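You operate a simulated robot arm through the tools that you are given. There is no shell and no other tool.

The job below is to be done with a simulated robot arm. You get a single attempt, and the scene is never put back.

Task
Grip the Run 27 block in the vice on the plank, packed with the wide block.
Fine: the wide block comes from the wide drawer, which ends shut, and lies next to the fixed jaw; the vice lever ends locked.

It is judged by the outcome, as a careful person would: the job done as asked, and still so three seconds after it is handed in. It fails if anything else is knocked over, pushed out of place, dropped, spilled or broken.

Robot
A 6-joint arm with a two-finger parallel gripper, fixed in place. Base frame: the origin is at the foot of the arm, x ahead of it, y to its left, z up; the work surface is at about z = 0.799. Lengths are in m, angles in rad, forces in N, time in s.
With the tool pointing down near the work surface it reaches from about 0.26 to 0.68 m from the base axis. Its first joint turns from -1.152 to 1.152 rad. Payload 2.9 kg.
The tool frame sits at the grasp point between the pads (the TCP): z along the fingers, y along the line on which they close. The tips reach 0.03 m beyond it. The gripper opens to 0.11 m. The fingers are 0.02 m wide and 0.01 m thick; the gripper's body (0.048 by 0.112 m) begins 0.055 m behind the TCP.
Orientation is that of the tool frame in the base frame, as a unit quaternion [w, x, y, z]. With the fingers straight down and closing along the base's y, the tool's x points along the base's -x, its y along +y and its z along -z.

Tools
- The arm moves only by the tool drive_tool. Its argument "commands" is a list of rows, each a list of 7 numbers: the shift along the tool's x, y, z in units of 500 mm (1.0 is 500 mm), then the turn, a rotation vector about the tool's x, y, z in units of 45 degrees (1.0 is 45 degrees), then the gripper command, from -1 (shut) to 1 (fully open), values between in proportion. In form: [[dx, dy, dz, ax, ay, az, grip], ...]. A call has 1 to 20 rows; each row is the pose to reach, as a shift and turn from the pose commanded when the call began, along the tool's axes at that moment. A call with a number of a shift or a turn outside -1 to 1 is refused whole. Each row takes 0.2 s and may step no farther than 0.05 m and 0.15 rad from the row before; otherwise, or with a gripper value out of range, the whole call is refused. A pose out of reach is approached as far as the arm can. The call stops where the force on the tool passes 90 N (or 10 N more than at its start, if that is more) or the arm is blocked; 0.2 s more then pass. The fingers move at their own pace (about 0.108 m/s each) and stop on an object; they squeeze with about 40 N. The grip force told is the motor's: it shows also when the fingers shut on nothing. Time passes only in rows, and 0.2 s behind the last, so rows that repeat a pose let the fingers close. It gives the time, the measured TCP pose, the force on the tool (base axes), the opening and the grip force at its end, in the units of the frame above (readings bear some noise), with the torque about the TCP (base axes, N m) and any sound that the robot's microphone picked up.
- Cameras (640 x 400 px; columns grow to the right, rows downward): "scene" is fixed at [0.0668, 0.4271, 1.3815]; the picture's right is [-0.85, -0.52, 0.00], its down [-0.30, 0.50, -0.81] and it looks along [0.42, -0.69, -0.58] (base axes); focal length 329 px, centre (320, 200). "wrist" rides on the gripper at [0.072, 0.017, -0.103] in the tool frame; the picture's right is [-0.23, 0.97, 0.00], its down [-0.76, -0.18, -0.62] and it looks along [-0.61, -0.14, 0.78] (tool axes); focal length 222 px, centre (320, 200). There is no depth. A picture from a camera that has moved, and an enlarged one, comes with that camera's place and axes in the base frame and with its lens.
- get_image(camera): a new picture of that camera. No time passes.
- enlarge(camera, box): a new picture of the part [left, top, right, bottom] of that camera's present view, enlarged. No time passes.
- job_done(): hands the job in; it is judged then, once.

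Nothing tells you positions but the pictures and the camera data. Unless the task says otherwise, let go and move clear before handing in.

The tools are called after "Call:" by a JSON object that holds its "api" and its "payload". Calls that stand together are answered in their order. drive_tool: Moves the arm, as the interface text tells. Its arguments: {"type":"object","properties":{"commands":{"type":"array","items":{"type":"array","items":{"type":"number"}}}},"required":["commands"]} The other tools are called the same way: get_image (camera) takes a picture; enlarge (camera, box) takes an enlarged picture of a part of a camera's view; job_done () hands the job in.

At the start:

```text
clock: 0.0
ee_pos: [0.3987, -0.0387, 1.1743]
ee_rot: [0.001, 0.0, 1.0, 0.0]
ft_force: [-0.2, 0.1, -0.2]
ft_torque: [-0.02, -0.01, -0.05]
gripper_width: 0.1101
grip_force: 0.1
```

scene: 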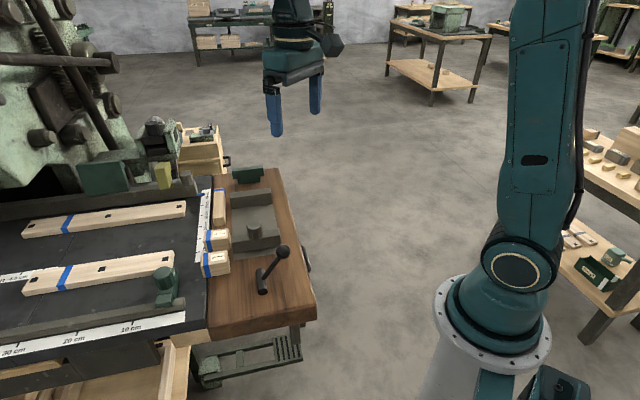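
wrist: 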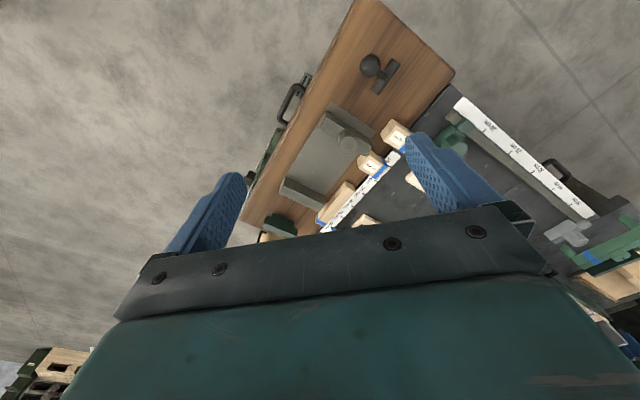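

I see a plank with a vice (fixed jaw, moving jaw, lever) to the right of a bench with blocks and some drawers. I'll enlarge the views to identify the parts before moving.

Call:
{"api": "enlarge", "payload": {"camera": "scene", "box": [180, 150, 340, 250]}}

Call:
{"api": "enlarge", "payload": {"camera": "scene", "box": [160, 220, 340, 400]}}

Call:
{"api": "enlarge", "payload": {"camera": "scene", "box": [0, 100, 240, 250]}}

Call:
{"api": "enlarge", "payload": {"camera": "wrist", "box": [220, 0, 480, 240]}}

Call:
{"api": "enlarge", "payload": {"camera": "scene", "box": [0, 240, 240, 400]}}

```text
4.00 times, centred on (260, 200) of scene
camera zoom: at [0.0668, 0.4271, 1.3815], right [-0.85, -0.52, 0.0], down [-0.3, 0.5, -0.81], along [0.42, -0.69, -0.58], focal length 1315 px, centre (560, 200)
```

zoom: 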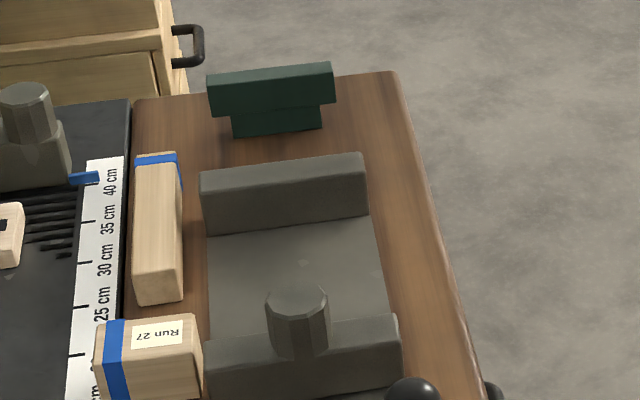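

```text
2.22 times, centred on (250, 310) of scene
camera zoom: at [0.0668, 0.4271, 1.3815], right [-0.85, -0.52, 0.0], down [-0.3, 0.5, -0.81], along [0.42, -0.69, -0.58], focal length 731 px, centre (476, -44)
```

zoom: 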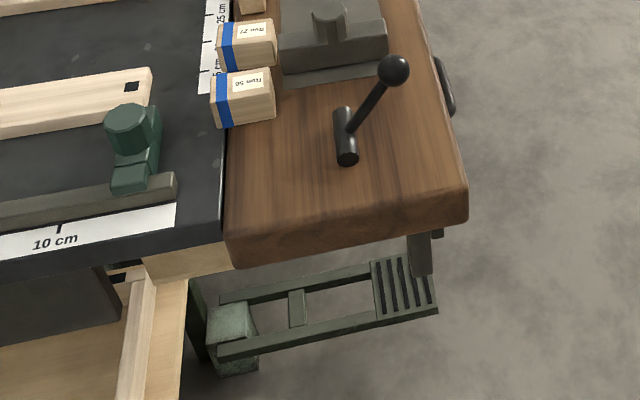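

```text
2.67 times, centred on (120, 175) of scene
camera zoom: at [0.0668, 0.4271, 1.3815], right [-0.85, -0.52, 0.0], down [-0.3, 0.5, -0.81], along [0.42, -0.69, -0.58], focal length 877 px, centre (853, 267)
```

zoom: 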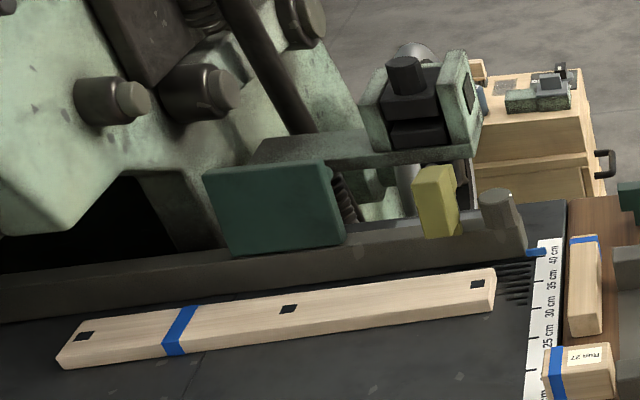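

```text
1.67 times, centred on (350, 120) of wrist
camera zoom: at [0.326, -0.0219, 1.2771], right [0.23, 0.97, 0.0], down [0.76, -0.18, 0.62], along [0.61, -0.14, -0.78], focal length 370 px, centre (270, 333)
```

zoom: 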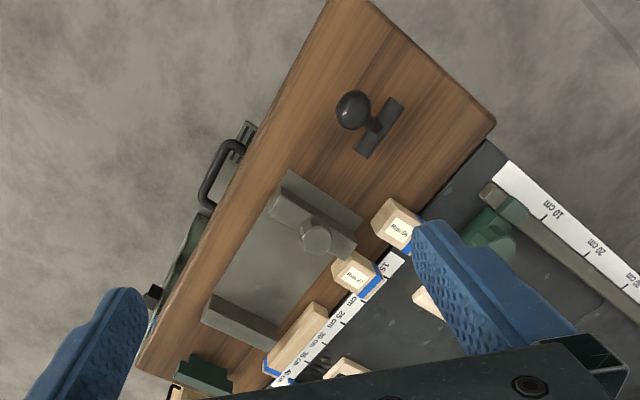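

```text
2.50 times, centred on (120, 320) of scene
camera zoom: at [0.0668, 0.4271, 1.3815], right [-0.85, -0.52, 0.0], down [-0.3, 0.5, -0.81], along [0.42, -0.69, -0.58], focal length 822 px, centre (820, -100)
```

zoom: 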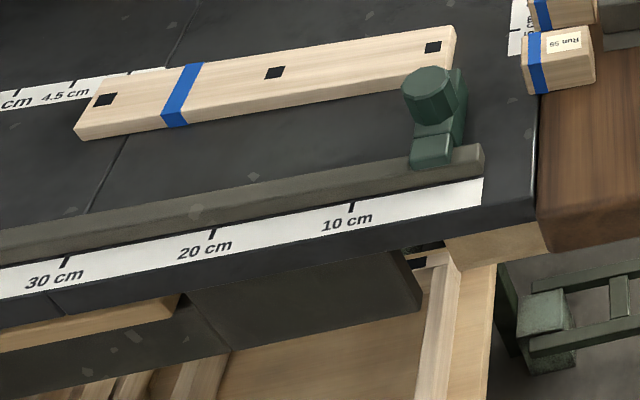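

The plank runs diagonally, from about (0.32, 0.03) to (0.72, -0.36), with the vice on it. I look for drawers and handles under and around it.

Call:
{"api": "enlarge", "payload": {"camera": "wrist", "box": [210, 60, 350, 240]}}

Call:
{"api": "enlarge", "payload": {"camera": "wrist", "box": [480, 100, 640, 300]}}

Call:
{"api": "enlarge", "payload": {"camera": "scene", "box": [150, 100, 250, 180]}}

Call:
{"api": "enlarge", "payload": {"camera": "scene", "box": [540, 110, 640, 330]}}

Call:
{"api": "enlarge", "payload": {"camera": "scene", "box": [240, 230, 340, 390]}}

```text
2.22 times, centred on (280, 150) of wrist
camera zoom: at [0.326, -0.0219, 1.2771], right [0.23, 0.97, 0.0], down [0.76, -0.18, 0.62], along [0.61, -0.14, -0.78], focal length 494 px, centre (409, 311)
```

zoom: 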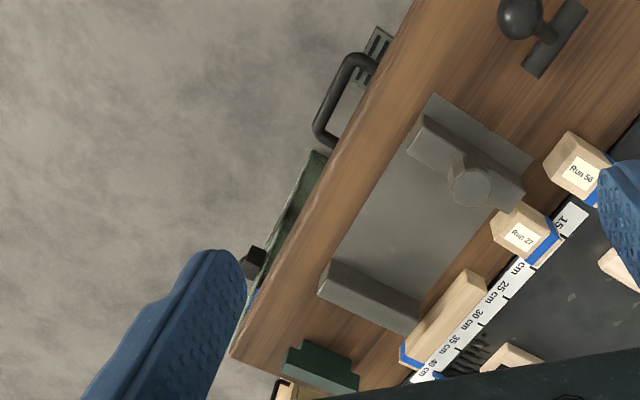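

```text
2.00 times, centred on (560, 200) of wrist
camera zoom: at [0.326, -0.0219, 1.2771], right [0.23, 0.97, 0.0], down [0.76, -0.18, 0.62], along [0.61, -0.14, -0.78], focal length 444 px, centre (-160, 200)
```

zoom: 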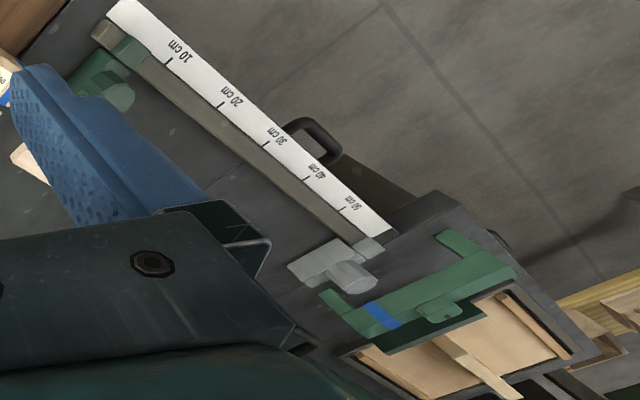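

```text
5.00 times, centred on (200, 140) of scene
camera zoom: at [0.0668, 0.4271, 1.3815], right [-0.85, -0.52, 0.0], down [-0.3, 0.5, -0.81], along [0.42, -0.69, -0.58], focal length 1644 px, centre (920, 500)
```

zoom: 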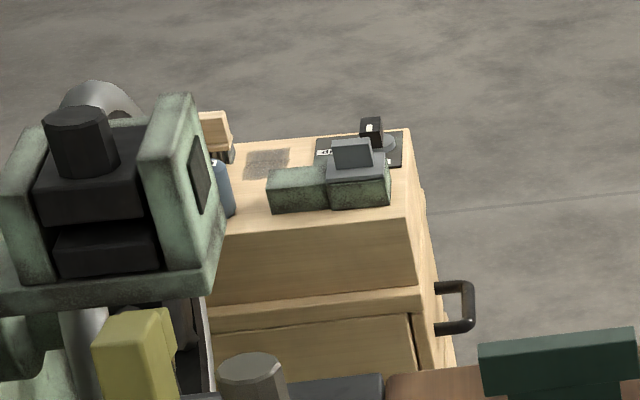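

```text
1.82 times, centred on (590, 220) of scene
camera zoom: at [0.0668, 0.4271, 1.3815], right [-0.85, -0.52, 0.0], down [-0.3, 0.5, -0.81], along [0.42, -0.69, -0.58], focal length 598 px, centre (-171, 164)
```

zoom: 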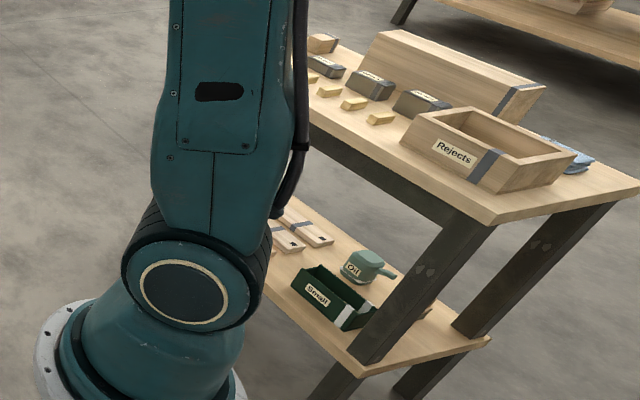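

```text
2.50 times, centred on (290, 310) of scene
camera zoom: at [0.0668, 0.4271, 1.3815], right [-0.85, -0.52, 0.0], down [-0.3, 0.5, -0.81], along [0.42, -0.69, -0.58], focal length 822 px, centre (395, -75)
```

zoom: 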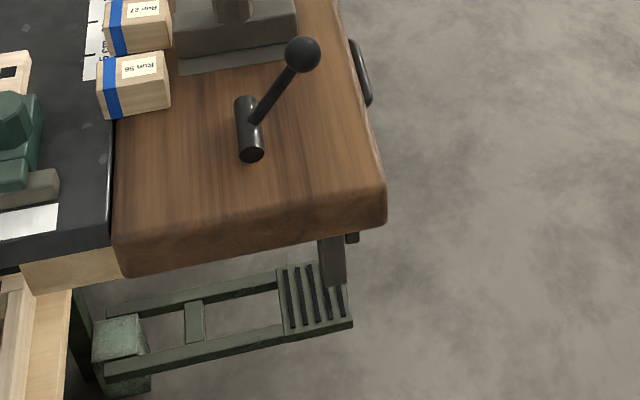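

There is a handle on the plank's robot-facing side, probably a drawer under it. I'll swing the arm out to the right and turn it to look at that side.

Call:
{"api": "drive_tool", "payload": {"commands": [[0.023, -0.087, 0.007, 0, 0, -0.166, 1], [0.047, -0.173, 0.013, 0, 0, -0.333, 1], [0.07, -0.26, 0.02, 0, 0, -0.5, 1], [0.093, -0.347, 0.027, 0, 0, -0.666, 1], [0.117, -0.433, 0.033, 0, 0, -0.833, 1], [0.14, -0.52, 0.04, 0, 0, -1.0, 1], [0.14, -0.52, 0.04, 0, 0, -1.0, 1]]}}

Call:
{"api": "get_image", "payload": {"camera": "wrist"}}

Call:
{"api": "get_image", "payload": {"camera": "scene"}}

```text
clock: 1.6
ee_pos: [0.3287, -0.2993, 1.1532]
ee_rot: [0.0, -0.384, 0.923, 0.001]
ft_force: [0.0, -0.2, -0.4]
ft_torque: [0.01, 0.0, 0.01]
gripper_width: 0.1101
grip_force: 0.0
```

```text
taken
camera wrist: at [0.2652, -0.3379, 1.2571], right [-0.53, 0.85, 0.0], down [0.66, 0.41, 0.62], along [0.53, 0.33, -0.78], focal length 222 px, centre (320, 200)
```

wrist: 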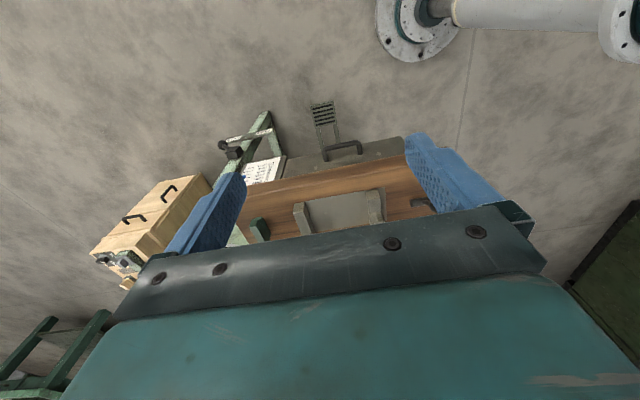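

```text
taken
```

scene: 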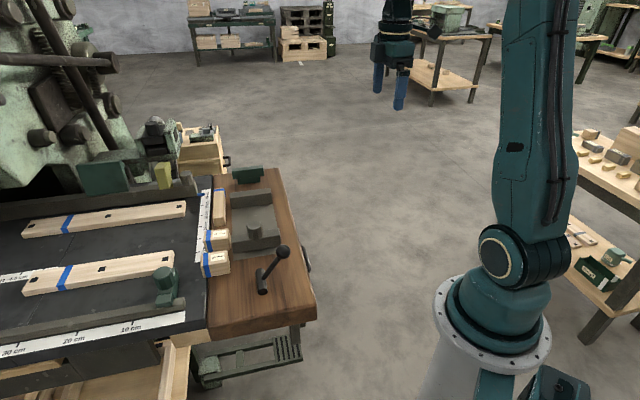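

Call:
{"api": "enlarge", "payload": {"camera": "wrist", "box": [200, 80, 440, 250]}}

Call:
{"api": "enlarge", "payload": {"camera": "wrist", "box": [80, 80, 280, 300]}}

```text
2.35 times, centred on (320, 165) of wrist
camera zoom: at [0.2652, -0.3379, 1.2571], right [-0.53, 0.85, 0.0], down [0.66, 0.41, 0.62], along [0.53, 0.33, -0.78], focal length 523 px, centre (320, 282)
```

zoom: 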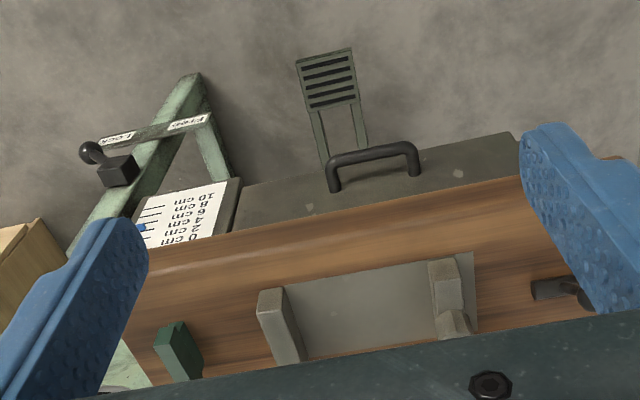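

```text
1.82 times, centred on (180, 190) of wrist
camera zoom: at [0.2652, -0.3379, 1.2571], right [-0.53, 0.85, 0.0], down [0.66, 0.41, 0.62], along [0.53, 0.33, -0.78], focal length 404 px, centre (574, 218)
```

zoom: 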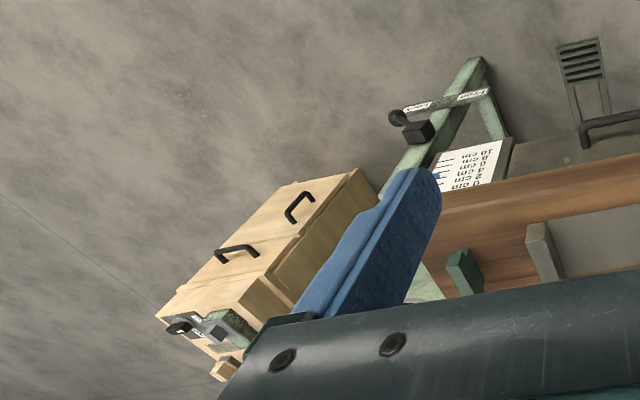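

There is a grey drawer with a black handle under the plank, at about (0.455, -0.13, 0.69). Next I look closely at the vice, the lever and the bench front for labels and other drawers.

Call:
{"api": "enlarge", "payload": {"camera": "scene", "box": [240, 230, 304, 300]}}

Call:
{"api": "enlarge", "payload": {"camera": "scene", "box": [195, 160, 295, 225]}}

Call:
{"api": "enlarge", "payload": {"camera": "scene", "box": [190, 210, 290, 280]}}

Call:
{"api": "enlarge", "payload": {"camera": "scene", "box": [0, 300, 200, 400]}}

Call:
{"api": "enlarge", "payload": {"camera": "wrist", "box": [270, 120, 420, 215]}}

```text
5.71 times, centred on (272, 265) of scene
camera zoom: at [0.0668, 0.4271, 1.3815], right [-0.85, -0.52, 0.0], down [-0.3, 0.5, -0.81], along [0.42, -0.69, -0.58], focal length 1879 px, centre (594, -171)
```

zoom: 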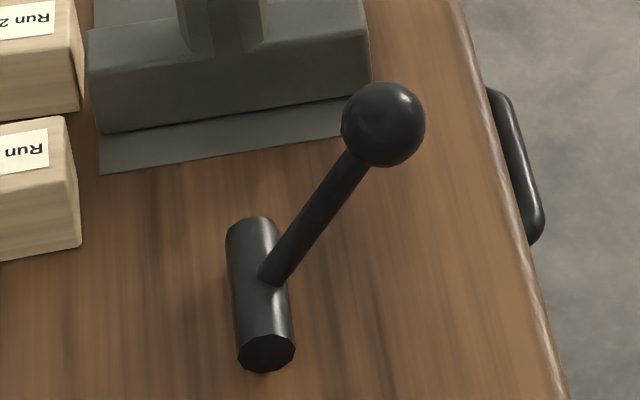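

```text
6.15 times, centred on (245, 192) of scene
camera zoom: at [0.0668, 0.4271, 1.3815], right [-0.85, -0.52, 0.0], down [-0.3, 0.5, -0.81], along [0.42, -0.69, -0.58], focal length 2024 px, centre (782, 246)
```

zoom: 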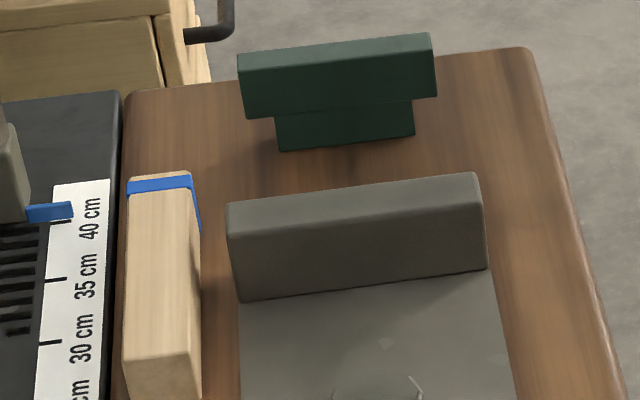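

```text
5.71 times, centred on (240, 245) of scene
camera zoom: at [0.0668, 0.4271, 1.3815], right [-0.85, -0.52, 0.0], down [-0.3, 0.5, -0.81], along [0.42, -0.69, -0.58], focal length 1879 px, centre (777, -57)
```

zoom: 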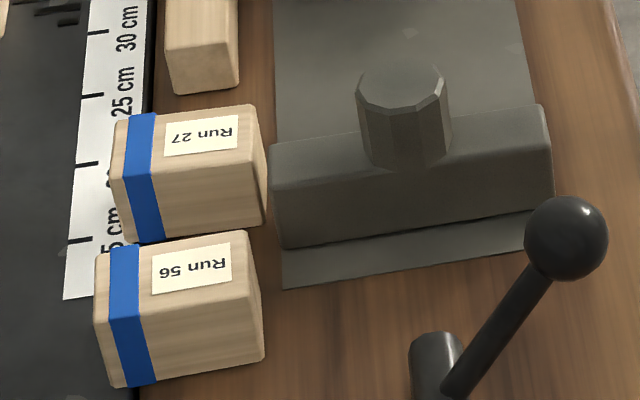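

```text
3.20 times, centred on (100, 350) of scene
camera zoom: at [0.0668, 0.4271, 1.3815], right [-0.85, -0.52, 0.0], down [-0.3, 0.5, -0.81], along [0.42, -0.69, -0.58], focal length 1052 px, centre (1024, -280)
```

zoom: 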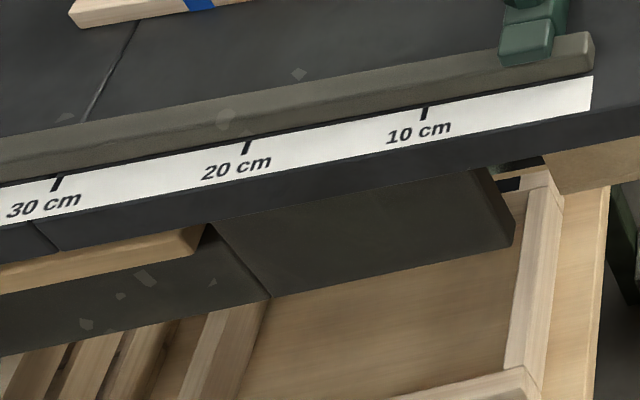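

```text
4.21 times, centred on (345, 168) of wrist
camera zoom: at [0.2652, -0.3379, 1.2571], right [-0.53, 0.85, 0.0], down [0.66, 0.41, 0.62], along [0.53, 0.33, -0.78], focal length 935 px, centre (215, 337)
```

zoom: 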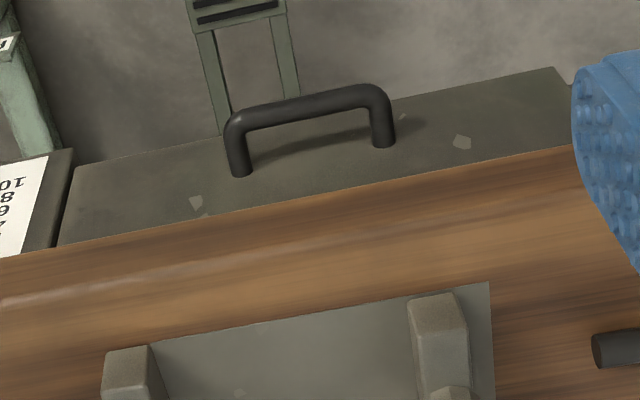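

Only the drawer under the plank looks reachable. I'll tilt the tool to see its front face square on.

Call:
{"api": "drive_tool", "payload": {"commands": [[0, 0.022, 0.06, 0, -0.16, 0, 1], [0, 0.044, 0.12, 0, -0.32, 0, 1], [0, 0.066, 0.18, 0, -0.48, 0, 1], [0, 0.088, 0.24, 0, -0.64, 0, 1], [0, 0.11, 0.3, 0, -0.8, 0, 1], [0, 0.11, 0.3, 0, -0.8, 0, 1]]}}

Call:
{"api": "get_image", "payload": {"camera": "wrist"}}

```text
clock: 3.0
ee_pos: [0.3006, -0.2541, 1.0041]
ee_rot: [0.286, -0.364, 0.879, 0.119]
ft_force: [-0.4, -0.8, 0.6]
ft_torque: [0.01, 0.02, 0.0]
gripper_width: 0.1099
grip_force: 0.1
out of reach, approached as far as the arm can: row 5, 6
```

```text
taken
camera wrist: at [0.2041, -0.3262, 1.0441], right [-0.56, 0.82, 0.13], down [0.3, 0.05, 0.95], along [0.77, 0.57, -0.28], focal length 222 px, centre (320, 200)
```

wrist: 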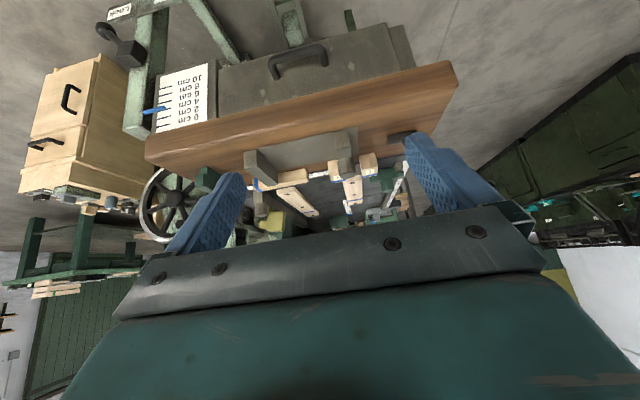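

Call:
{"api": "enlarge", "payload": {"camera": "wrist", "box": [190, 0, 480, 190]}}

Call:
{"api": "enlarge", "payload": {"camera": "wrist", "box": [80, 0, 240, 130]}}

Call:
{"api": "enlarge", "payload": {"camera": "wrist", "box": [230, 110, 430, 240]}}

```text
2.11 times, centred on (335, 95) of wrist
camera zoom: at [0.2041, -0.3262, 1.0441], right [-0.56, 0.82, 0.13], down [0.3, 0.05, 0.95], along [0.77, 0.57, -0.28], focal length 468 px, centre (288, 421)
```

zoom: 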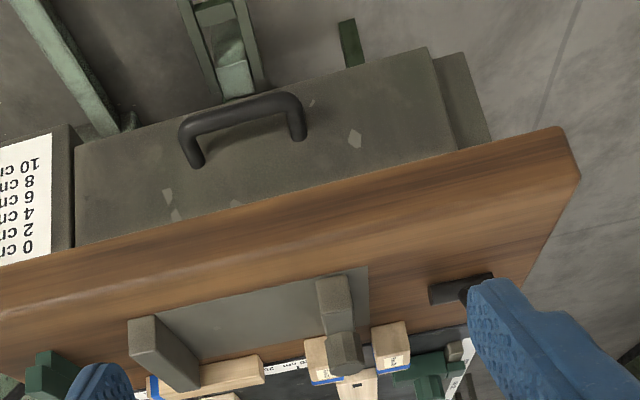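

```text
3.08 times, centred on (160, 65) of wrist
camera zoom: at [0.2041, -0.3262, 1.0441], right [-0.56, 0.82, 0.13], down [0.3, 0.05, 0.95], along [0.77, 0.57, -0.28], focal length 684 px, centre (812, 615)
```

zoom: 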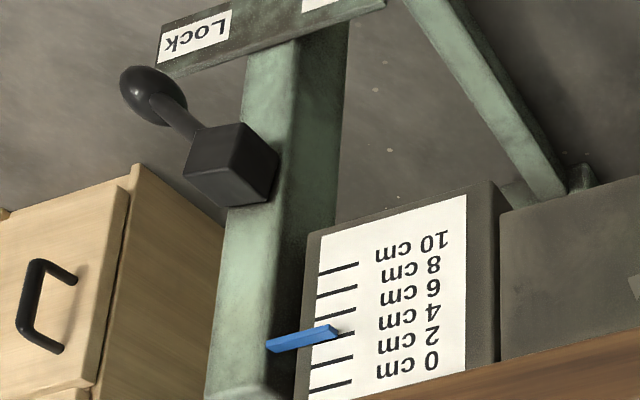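

```text
3.08 times, centred on (330, 175) of wrist
camera zoom: at [0.2041, -0.3262, 1.0441], right [-0.56, 0.82, 0.13], down [0.3, 0.05, 0.95], along [0.77, 0.57, -0.28], focal length 684 px, centre (289, 277)
```

zoom: 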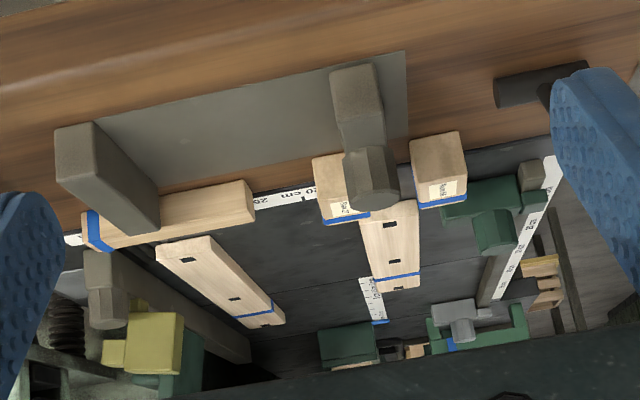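

The drawer is a single grey one with one bar handle. I go back to tool-down and then turn so the wrist camera looks along the plank over the vice.

Call:
{"api": "drive_tool", "payload": {"commands": [[-0.069, 0.034, 0.011, 0, 0.133, 0, 1], [-0.138, 0.068, 0.022, 0, 0.267, 0, 1], [-0.207, 0.102, 0.033, 0, 0.4, 0, 1], [-0.277, 0.135, 0.043, 0, 0.533, 0, 1], [-0.346, 0.169, 0.054, 0, 0.667, 0, 1], [-0.415, 0.203, 0.065, 0, 0.8, 0, 1], [-0.415, 0.203, 0.065, 0, 0.8, 0, 1]]}}

Call:
{"api": "drive_tool", "payload": {"commands": [[0, 0, 0, 0, 0, 0.18, 1], [0, 0, 0, 0, 0, 0.36, 1], [0, 0, 0, 0, 0, 0.54, 1], [0, 0, 0, 0, 0, 0.72, 1], [0, 0, 0, 0, 0, 0.9, 1], [0, 0, 0, 0, 0, 1.0, 1], [0, 0, 0, 0, 0, 1.0, 1]]}}

Call:
{"api": "get_image", "payload": {"camera": "wrist"}}

```text
clock: 4.6
ee_pos: [0.3597, -0.0481, 1.1001]
ee_rot: [-0.001, -0.383, 0.924, 0.0]
ft_force: [-0.3, -0.1, -0.8]
ft_torque: [0.01, 0.0, 0.0]
gripper_width: 0.1098
grip_force: 0.0
```

```text
clock: 6.2
ee_pos: [0.3604, -0.0502, 1.0988]
ee_rot: [0.0, 0.001, 1.0, 0.0]
ft_force: [0.0, 0.1, -0.2]
ft_torque: [0.02, -0.01, 0.0]
gripper_width: 0.11
grip_force: 0.1
```

```text
taken
camera wrist: at [0.2883, -0.0325, 1.2019], right [0.23, 0.97, 0.0], down [0.76, -0.18, 0.62], along [0.61, -0.14, -0.78], focal length 222 px, centre (320, 200)
```

wrist: 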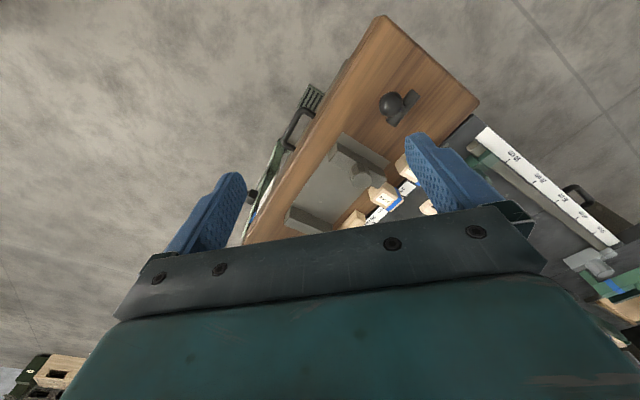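

Call:
{"api": "drive_tool", "payload": {"commands": [[-0.03, 0.033, -0.007, 0, 0, 0.167, 1], [-0.06, 0.067, -0.013, 0, 0, 0.333, 1], [-0.09, 0.1, -0.02, 0, 0, 0.5, 1], [-0.12, 0.133, -0.027, 0, 0, 0.667, 1], [-0.15, 0.167, -0.033, 0, 0, 0.833, 1], [-0.18, 0.2, -0.04, 0, 0, 1.0, 1], [-0.18, 0.2, -0.04, 0, 0, 1.0, 1]]}}

Call:
{"api": "get_image", "payload": {"camera": "wrist"}}

Call:
{"api": "enlarge", "payload": {"camera": "wrist", "box": [220, 40, 440, 220]}}

```text
clock: 7.8
ee_pos: [0.4521, 0.0499, 1.1193]
ee_rot: [-0.001, 0.384, 0.923, 0.0]
ft_force: [-0.7, -0.4, 0.3]
ft_torque: [-0.01, -0.02, -0.01]
gripper_width: 0.1101
grip_force: 0.0
```

```text
taken
camera wrist: at [0.4121, 0.114, 1.2219], right [0.85, 0.53, 0.0], down [0.41, -0.66, 0.62], along [0.33, -0.53, -0.78], focal length 222 px, centre (320, 200)
```

wrist: 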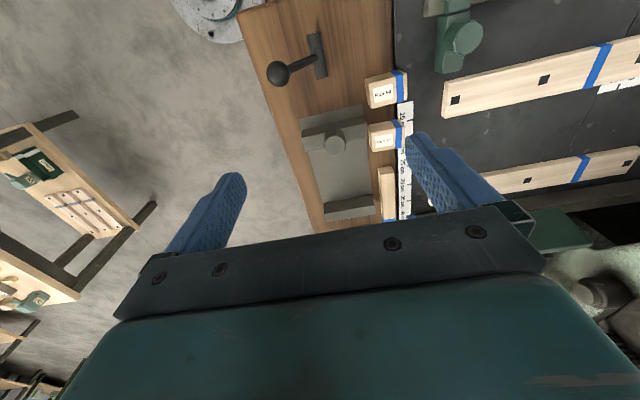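

```text
2.22 times, centred on (330, 130) of wrist
camera zoom: at [0.4121, 0.114, 1.2219], right [0.85, 0.53, 0.0], down [0.41, -0.66, 0.62], along [0.33, -0.53, -0.78], focal length 494 px, centre (298, 356)
```

zoom: 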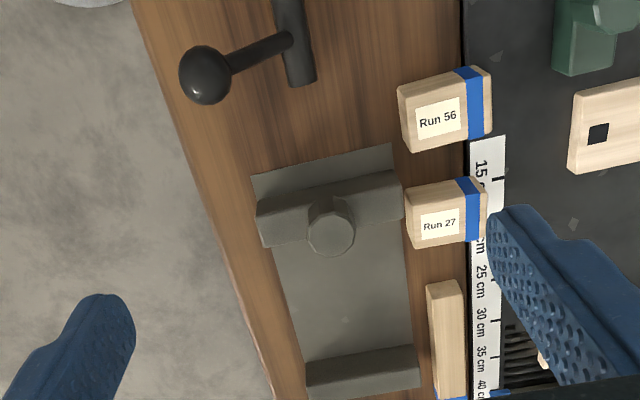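

I get a clear view: the plank runs at about -45°, the vice plate is centred at w≈0.36 (across), and Run 27 stands beside it. I move forward to look straight down between the jaws.

Call:
{"api": "drive_tool", "payload": {"commands": [[-0.095, 0, 0, 0, 0, 0, 1], [-0.19, 0, 0, 0, 0, 0, 1], [-0.285, 0, 0, 0, 0, 0, 1], [-0.38, 0, 0, 0, 0, 0, 1], [-0.38, 0, 0, 0, 0, 0, 1]]}}

Call:
{"api": "get_image", "payload": {"camera": "wrist"}}

Call:
{"api": "enlarge", "payload": {"camera": "wrist", "box": [230, 0, 420, 120]}}

Call:
{"api": "enlarge", "payload": {"camera": "wrist", "box": [230, 80, 420, 210]}}

```text
clock: 9.0
ee_pos: [0.5835, -0.0833, 1.1182]
ee_rot: [0.0, 0.383, 0.924, 0.0]
ft_force: [-0.3, 0.2, 0.6]
ft_torque: [-0.01, 0.01, 0.0]
gripper_width: 0.1098
grip_force: 0.1
```

```text
taken
camera wrist: at [0.5451, -0.0201, 1.2209], right [0.85, 0.53, 0.0], down [0.41, -0.66, 0.62], along [0.33, -0.53, -0.78], focal length 222 px, centre (320, 200)
```

wrist: 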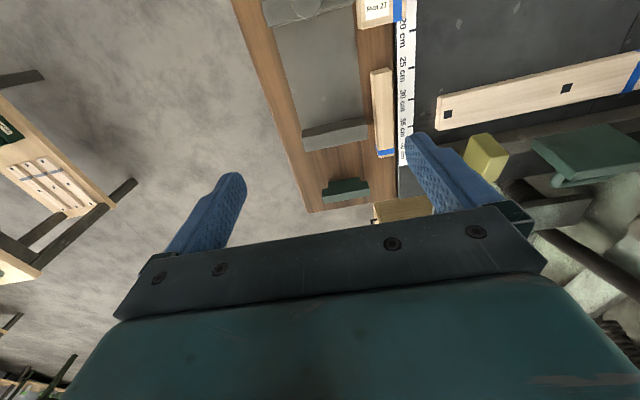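

```text
3.33 times, centred on (325, 60) of wrist
camera zoom: at [0.5451, -0.0201, 1.2209], right [0.85, 0.53, 0.0], down [0.41, -0.66, 0.62], along [0.33, -0.53, -0.78], focal length 740 px, centre (303, 667)
```

zoom: 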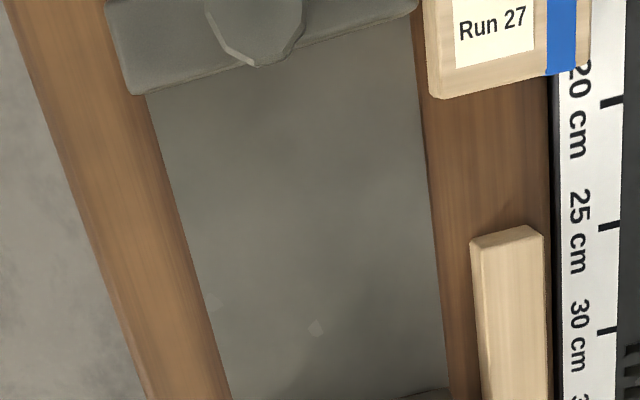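

```text
3.08 times, centred on (325, 145) of wrist
camera zoom: at [0.5451, -0.0201, 1.2209], right [0.85, 0.53, 0.0], down [0.41, -0.66, 0.62], along [0.33, -0.53, -0.78], focal length 684 px, centre (305, 369)
```

zoom: 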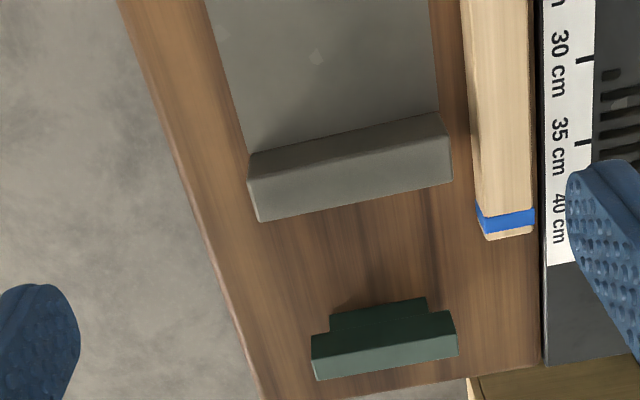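

Jaw gap is roughly 0.159 m (moving jaw face s≈0.391, fixed jaw s≈0.550), jaw tops about z 0.845. Next I look down at Run 27 and its neighbours up close.

Call:
{"api": "drive_tool", "payload": {"commands": [[0.047, 0.047, 0.047, 0, 0, 0, 1], [0.093, 0.093, 0.093, 0, 0, 0, 1], [0.14, 0.14, 0.14, 0, 0, 0, 1], [0.14, 0.14, 0.14, 0, 0, 0, 1]]}}

Call:
{"api": "get_image", "payload": {"camera": "wrist"}}

Call:
{"api": "enlarge", "payload": {"camera": "wrist", "box": [250, 0, 400, 100]}}

Call:
{"api": "enlarge", "payload": {"camera": "wrist", "box": [260, 40, 410, 140]}}

```text
clock: 10.0
ee_pos: [0.5857, 0.0155, 1.0494]
ee_rot: [0.0, 0.383, 0.924, 0.0]
ft_force: [0.5, -0.2, 0.0]
ft_torque: [-0.03, -0.02, -0.04]
gripper_width: 0.1101
grip_force: 0.0
```

```text
taken
camera wrist: at [0.546, 0.0796, 1.1521], right [0.85, 0.53, 0.0], down [0.41, -0.66, 0.62], along [0.33, -0.53, -0.78], focal length 222 px, centre (320, 200)
```

wrist: 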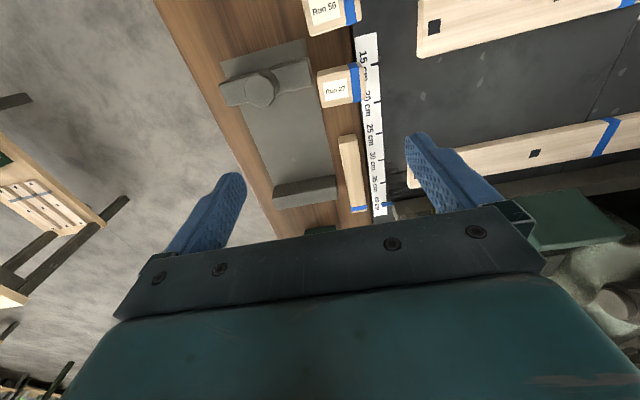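

```text
4.00 times, centred on (325, 50) of wrist
camera zoom: at [0.546, 0.0796, 1.1521], right [0.85, 0.53, 0.0], down [0.41, -0.66, 0.62], along [0.33, -0.53, -0.78], focal length 888 px, centre (300, 800)
```

zoom: 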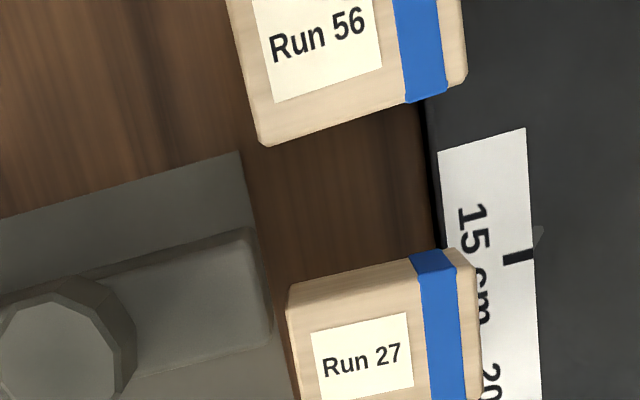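

```text
4.00 times, centred on (335, 90) of wrist
camera zoom: at [0.546, 0.0796, 1.1521], right [0.85, 0.53, 0.0], down [0.41, -0.66, 0.62], along [0.33, -0.53, -0.78], focal length 888 px, centre (260, 640)
```

zoom: 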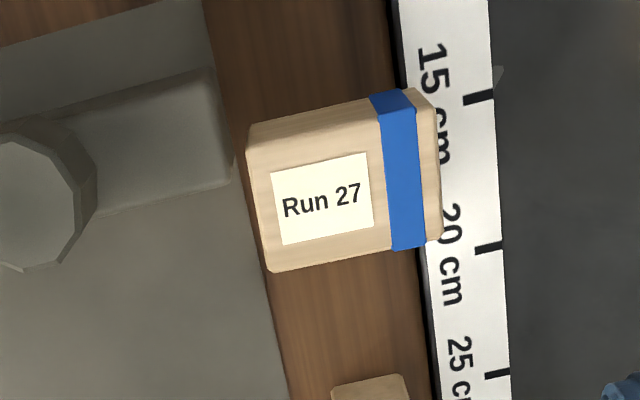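

Call:
{"api": "enlarge", "payload": {"camera": "scene", "box": [195, 220, 245, 255]}}

Call:
{"api": "enlarge", "payload": {"camera": "scene", "box": [230, 205, 295, 255]}}

Call:
{"api": "enlarge", "payload": {"camera": "wrist", "box": [210, 30, 330, 120]}}

Call:
{"api": "enlarge", "payload": {"camera": "wrist", "box": [260, 120, 400, 220]}}

```text
11.43 times, centred on (220, 238) of scene
camera zoom: at [0.0667, 0.4272, 1.3815], right [-0.85, -0.52, 0.0], down [-0.3, 0.5, -0.81], along [0.42, -0.69, -0.58], focal length 3758 px, centre (1463, -229)
```

zoom: 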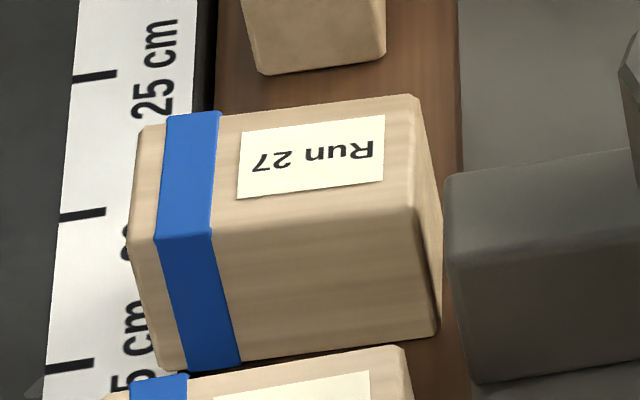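

```text
8.00 times, centred on (262, 230) of scene
camera zoom: at [0.0667, 0.4272, 1.3815], right [-0.85, -0.52, 0.0], down [-0.3, 0.5, -0.81], along [0.42, -0.69, -0.58], focal length 2631 px, centre (780, -40)
```

zoom: 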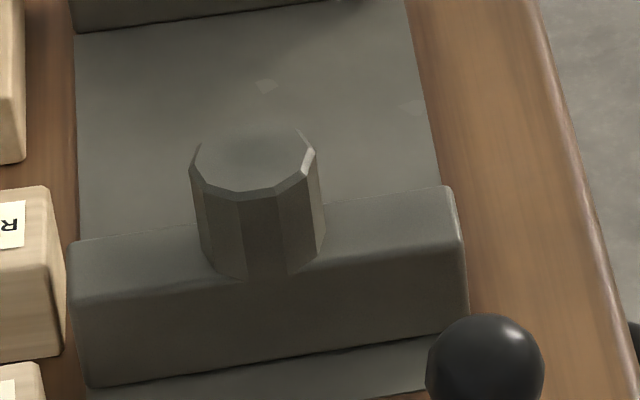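

```text
4.44 times, centred on (270, 75) of wrist
camera zoom: at [0.546, 0.0796, 1.1521], right [0.85, 0.53, 0.0], down [0.41, -0.66, 0.62], along [0.33, -0.53, -0.78], focal length 987 px, centre (542, 756)
```

zoom: 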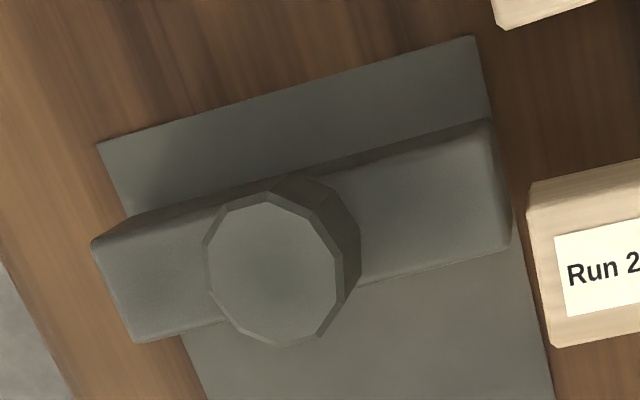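

```text
4.00 times, centred on (330, 170) of wrist
camera zoom: at [0.546, 0.0796, 1.1521], right [0.85, 0.53, 0.0], down [0.41, -0.66, 0.62], along [0.33, -0.53, -0.78], focal length 888 px, centre (280, 320)
```

zoom: 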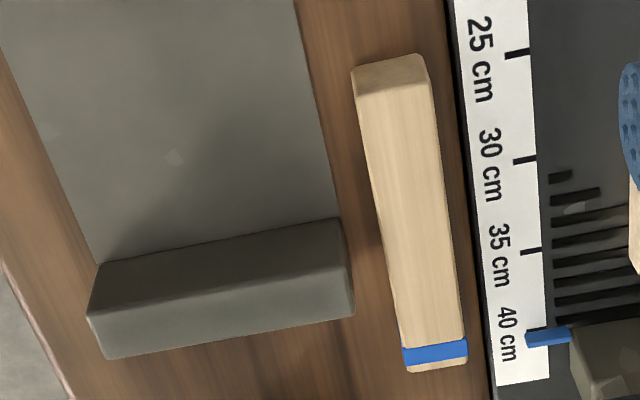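

Run 27 spans about s 0.378–0.420, w 0.426–0.482, top near z 0.835. Next I look at the drawer handle from above, looking along the plank edge, to measure how far it stands out.

Call:
{"api": "drive_tool", "payload": {"commands": [[0.041, -0.078, 0.01, 0, 0, 0, 1], [0.082, -0.156, 0.02, 0, 0, 0, 1], [0.123, -0.235, 0.03, 0, 0, 0, 1], [0.164, -0.313, 0.05, 0, 0, 0, 1], [0.205, -0.392, 0.08, 0, 0, 0, 1], [0.246, -0.47, 0.1, 0, 0, 0, 1], [0.246, -0.47, 0.1, 0, 0, 0, 1]]}}

Call:
{"api": "get_image", "payload": {"camera": "wrist"}}

Call:
{"api": "enlarge", "payload": {"camera": "wrist", "box": [240, 60, 420, 200]}}

```text
clock: 11.6
ee_pos: [0.3322, -0.0657, 0.9998]
ee_rot: [0.0, 0.382, 0.924, -0.001]
ft_force: [-0.7, 0.2, -0.4]
ft_torque: [-0.03, 0.04, 0.01]
gripper_width: 0.1097
grip_force: 0.1
```

```text
taken
camera wrist: at [0.2924, -0.0011, 1.1019], right [0.85, 0.53, 0.0], down [0.41, -0.66, 0.62], along [0.33, -0.53, -0.78], focal length 222 px, centre (320, 200)
```

wrist: 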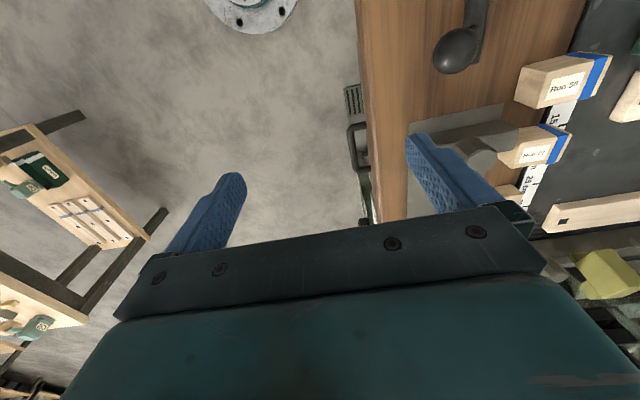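

```text
2.86 times, centred on (330, 130) of wrist
camera zoom: at [0.2924, -0.0011, 1.1019], right [0.85, 0.53, 0.0], down [0.41, -0.66, 0.62], along [0.33, -0.53, -0.78], focal length 635 px, centre (291, 400)
```

zoom: 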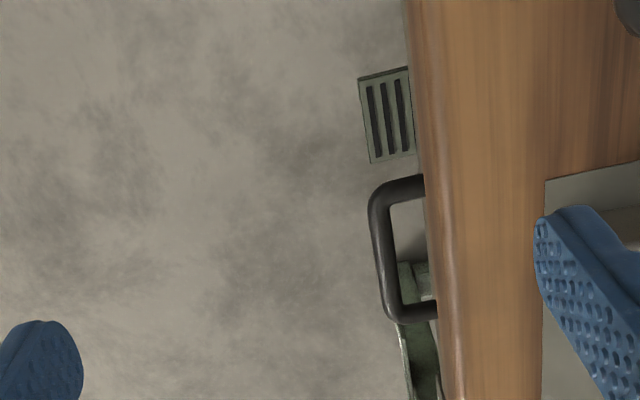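

The handle bar is clear of the plank edge: centre about s 0.427, w 0.224, z 0.667, while the plank edge is w≈0.246. A straight-down grasp would hit the plank with the gripper body, so I'll tilt the tool about 30° and come in from outside.

Call:
{"api": "drive_tool", "payload": {"commands": [[-0.058, -0.024, 0.02, -0.133, 0, 0, 0.2], [-0.116, -0.047, 0.04, -0.267, 0, 0, -0.2], [-0.175, -0.07, 0.06, -0.4, 0, 0, -0.35], [-0.233, -0.094, 0.08, -0.533, 0, 0, -0.35], [-0.291, -0.117, 0.1, -0.667, 0, 0, -0.35], [-0.291, -0.117, 0.1, -0.667, 0, 0, -0.35]]}}

Call:
{"api": "get_image", "payload": {"camera": "wrist"}}

Call:
{"api": "get_image", "payload": {"camera": "scene"}}

```text
clock: 13.0
ee_pos: [0.3938, -0.209, 0.9502]
ee_rot: [0.1, 0.369, 0.892, 0.241]
ft_force: [0.8, 0.5, -0.6]
ft_torque: [0.0, 0.0, 0.01]
gripper_width: 0.0357
grip_force: 0.1
```

```text
taken
camera wrist: at [0.3164, -0.1847, 1.0467], right [0.76, 0.44, 0.49], down [0.21, -0.87, 0.45], along [0.62, -0.24, -0.75], focal length 222 px, centre (320, 200)
```

wrist: 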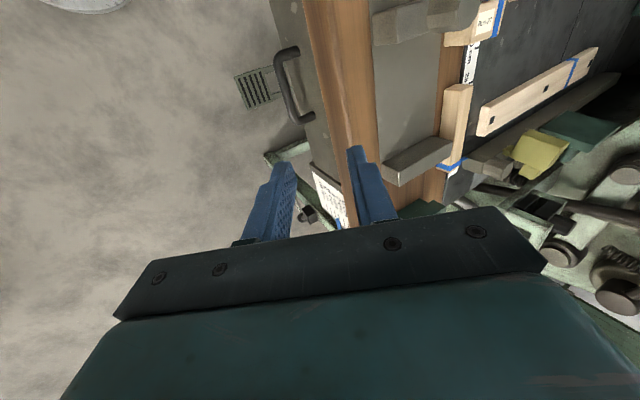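

```text
taken
```

scene: 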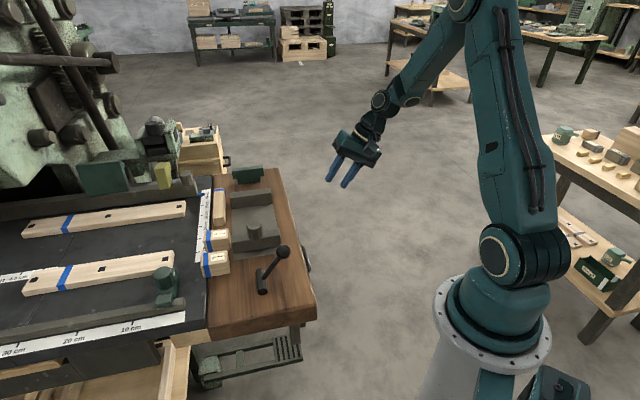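

Call:
{"api": "enlarge", "payload": {"camera": "wrist", "box": [220, 0, 400, 140]}}

```text
2.86 times, centred on (310, 70) of wrist
camera zoom: at [0.3164, -0.1847, 1.0467], right [0.76, 0.44, 0.49], down [0.21, -0.87, 0.45], along [0.62, -0.24, -0.75], focal length 635 px, centre (349, 571)
```

zoom: 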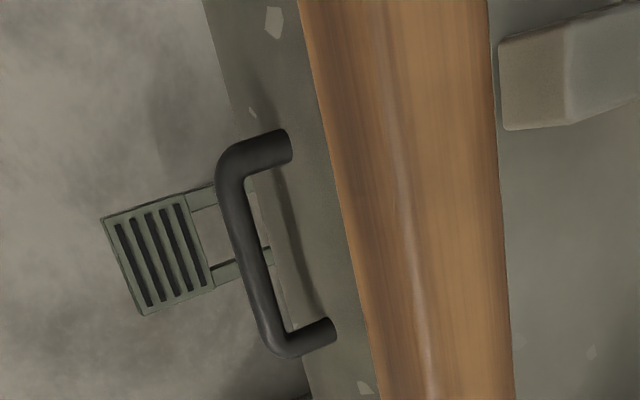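

The bar is at about s 0.43, w 0.224, z 0.671, and the drawer face at w≈0.262, leaving room for a finger behind the bar. I move to the pre-grasp on that line.

Call:
{"api": "drive_tool", "payload": {"commands": [[-0.002, -0.03, 0.085, 0, 0, 0, -0.35], [-0.004, -0.06, 0.17, 0, 0, 0, -0.35], [-0.006, -0.09, 0.255, 0, 0, 0, -0.35], [-0.008, -0.118, 0.341, 0, 0, 0, -0.35], [-0.008, -0.118, 0.341, 0, 0, 0, -0.35]]}}

Call:
{"api": "get_image", "payload": {"camera": "wrist"}}

Call:
{"api": "enlarge", "payload": {"camera": "wrist", "box": [220, 60, 420, 240]}}

```text
clock: 14.2
ee_pos: [0.4215, -0.1857, 0.7715]
ee_rot: [0.099, 0.37, 0.892, 0.239]
ft_force: [-0.2, 0.3, -0.2]
ft_torque: [0.02, 0.05, 0.01]
gripper_width: 0.0359
grip_force: 0.0
```

```text
taken
camera wrist: at [0.3437, -0.1616, 0.8694], right [0.76, 0.44, 0.49], down [0.21, -0.87, 0.45], along [0.62, -0.24, -0.75], focal length 222 px, centre (320, 200)
```

wrist: 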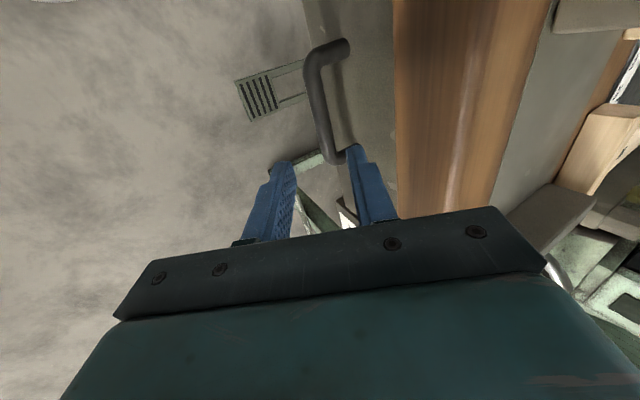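

```text
2.22 times, centred on (320, 150) of wrist
camera zoom: at [0.3437, -0.1616, 0.8694], right [0.76, 0.44, 0.49], down [0.21, -0.87, 0.45], along [0.62, -0.24, -0.75], focal length 494 px, centre (320, 311)
```

zoom: 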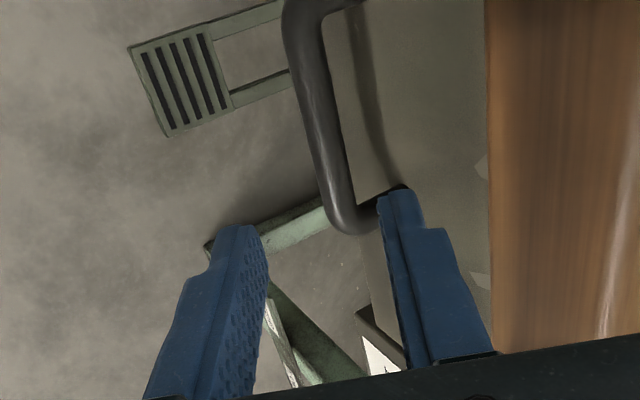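

Bar confirmed in line with the fingers. I advance 0.10 m along the tool axis and close on the bar.

Call:
{"api": "drive_tool", "payload": {"commands": [[0, 0, 0.06, 0, 0, 0, -0.35], [0, 0, 0.12, 0, 0, 0, -0.35], [0, 0, 0.17, 0, 0, 0, -0.35], [0, 0, 0.2, 0, 0, 0, -0.35], [0, 0, 0.2, 0, 0, 0, -0.35]]}}

Call:
{"api": "enlarge", "payload": {"camera": "wrist", "box": [220, 60, 420, 240]}}

```text
clock: 15.4
ee_pos: [0.4558, -0.1512, 0.6865]
ee_rot: [0.099, 0.37, 0.893, 0.239]
ft_force: [-0.4, 0.5, 0.0]
ft_torque: [0.02, 0.02, -0.01]
gripper_width: 0.0357
grip_force: 0.0
```

```text
2.22 times, centred on (320, 150) of wrist
camera zoom: at [0.3783, -0.1264, 0.7829], right [0.76, 0.44, 0.49], down [0.21, -0.87, 0.45], along [0.62, -0.24, -0.75], focal length 494 px, centre (320, 311)
```

zoom: 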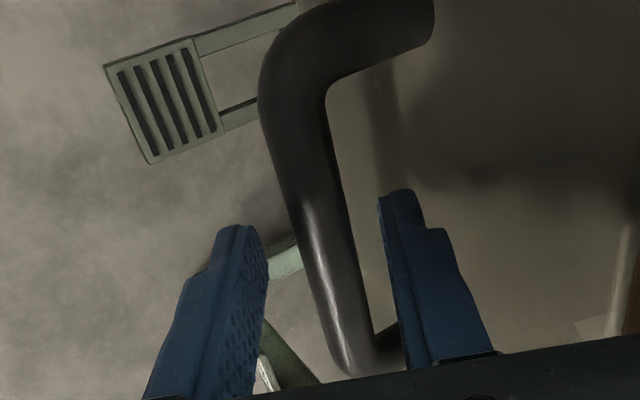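

The bar sits between the fingers with no contact force. Closing on it.

Call:
{"api": "drive_tool", "payload": {"commands": [[0, 0, 0, 0, 0, 0, -1], [0, 0, 0, 0, 0, 0, -1], [0, 0, 0, 0, 0, 0, -1]]}}

```text
clock: 16.2
ee_pos: [0.4569, -0.1512, 0.6877]
ee_rot: [0.1, 0.368, 0.893, 0.24]
ft_force: [-1.6, 3.6, 19.0]
ft_torque: [0.27, -0.05, 0.76]
gripper_width: 0.0157
grip_force: 44.7
```

Gripped (0.0157 m). Pulling the drawer straight out (-w) in small steps.

Call:
{"api": "drive_tool", "payload": {"commands": [[0, -0.0173, -0.01, 0, 0, 0, -1], [0, -0.0346, -0.02, 0, 0, 0, -1], [0, -0.052, -0.03, 0, 0, 0, -1], [0, -0.0693, -0.04, 0, 0, 0, -1], [0, -0.0866, -0.05, 0, 0, 0, -1], [0, -0.1039, -0.06, 0, 0, 0, -1]]}}

Call:
{"api": "get_image", "payload": {"camera": "wrist"}}

Call:
{"api": "get_image", "payload": {"camera": "scene"}}

```text
clock: 17.6
ee_pos: [0.4143, -0.1936, 0.6866]
ee_rot: [0.101, 0.369, 0.891, 0.242]
ft_force: [-7.2, 5.2, 36.2]
ft_torque: [-0.02, -0.53, 0.37]
gripper_width: 0.0155
grip_force: 44.4
```

```text
taken
camera wrist: at [0.3359, -0.1691, 0.7838], right [0.75, 0.43, 0.49], down [0.21, -0.87, 0.45], along [0.62, -0.24, -0.75], focal length 222 px, centre (320, 200)
```

wrist: 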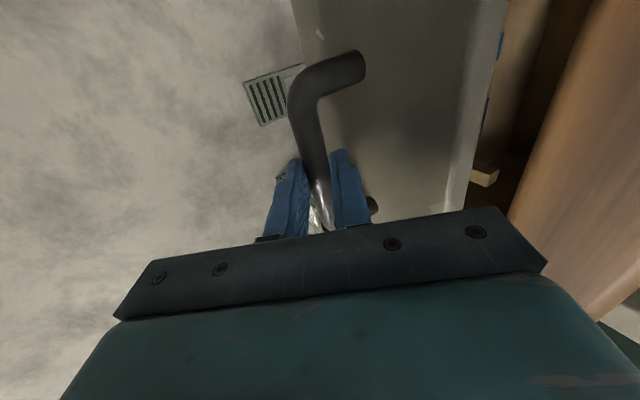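

```text
taken
```

scene: 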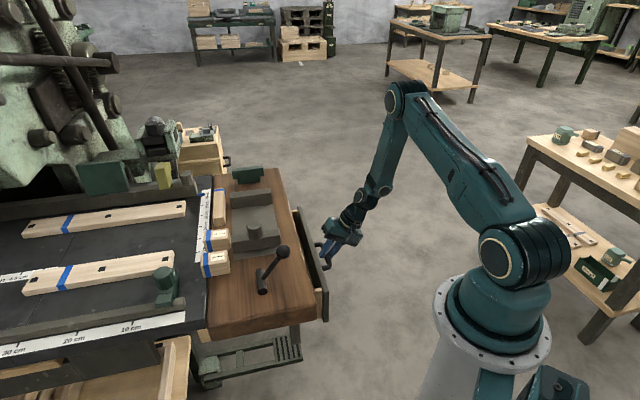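

The drawer is sliding out. There's some downward load on the bar, so I raise by 3 mm while continuing to pull.

Call:
{"api": "drive_tool", "payload": {"commands": [[0, -0.0143, -0.015, 0, 0, 0, -1], [0, -0.0316, -0.025, 0, 0, 0, -1], [0, -0.049, -0.035, 0, 0, 0, -1], [0, -0.0663, -0.045, 0, 0, 0, -1], [0, -0.0836, -0.055, 0, 0, 0, -1], [0, -0.1009, -0.065, 0, 0, 0, -1]]}}

Call:
{"api": "get_image", "payload": {"camera": "wrist"}}

Call:
{"api": "get_image", "payload": {"camera": "scene"}}

```text
clock: 19.0
ee_pos: [0.3714, -0.2384, 0.6882]
ee_rot: [0.098, 0.37, 0.892, 0.239]
ft_force: [3.7, -4.1, -34.3]
ft_torque: [-0.9, -0.54, 0.21]
gripper_width: 0.0156
grip_force: 45.0
```

```text
taken
camera wrist: at [0.2932, -0.212, 0.7844], right [0.76, 0.44, 0.48], down [0.21, -0.87, 0.45], along [0.62, -0.24, -0.75], focal length 222 px, centre (320, 200)
```

wrist: 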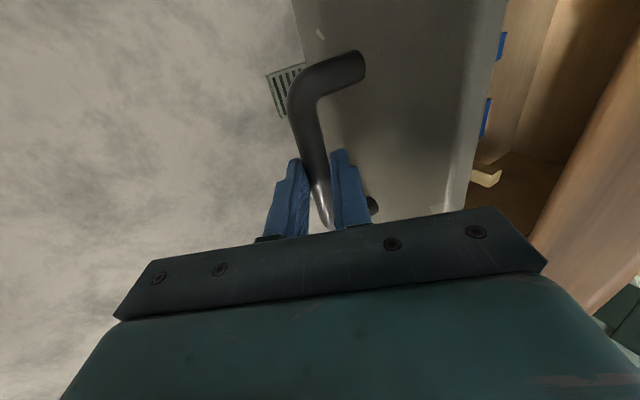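

```text
taken
```

scene: 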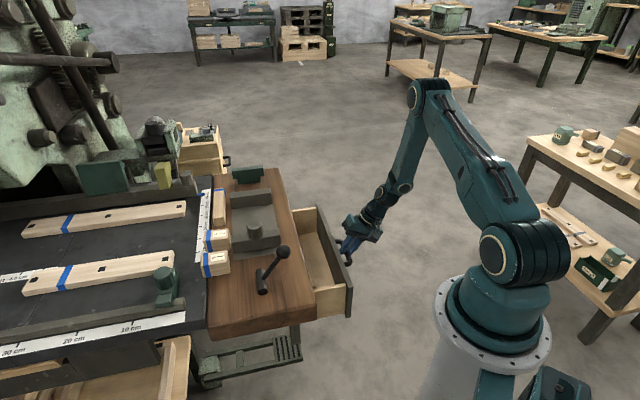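

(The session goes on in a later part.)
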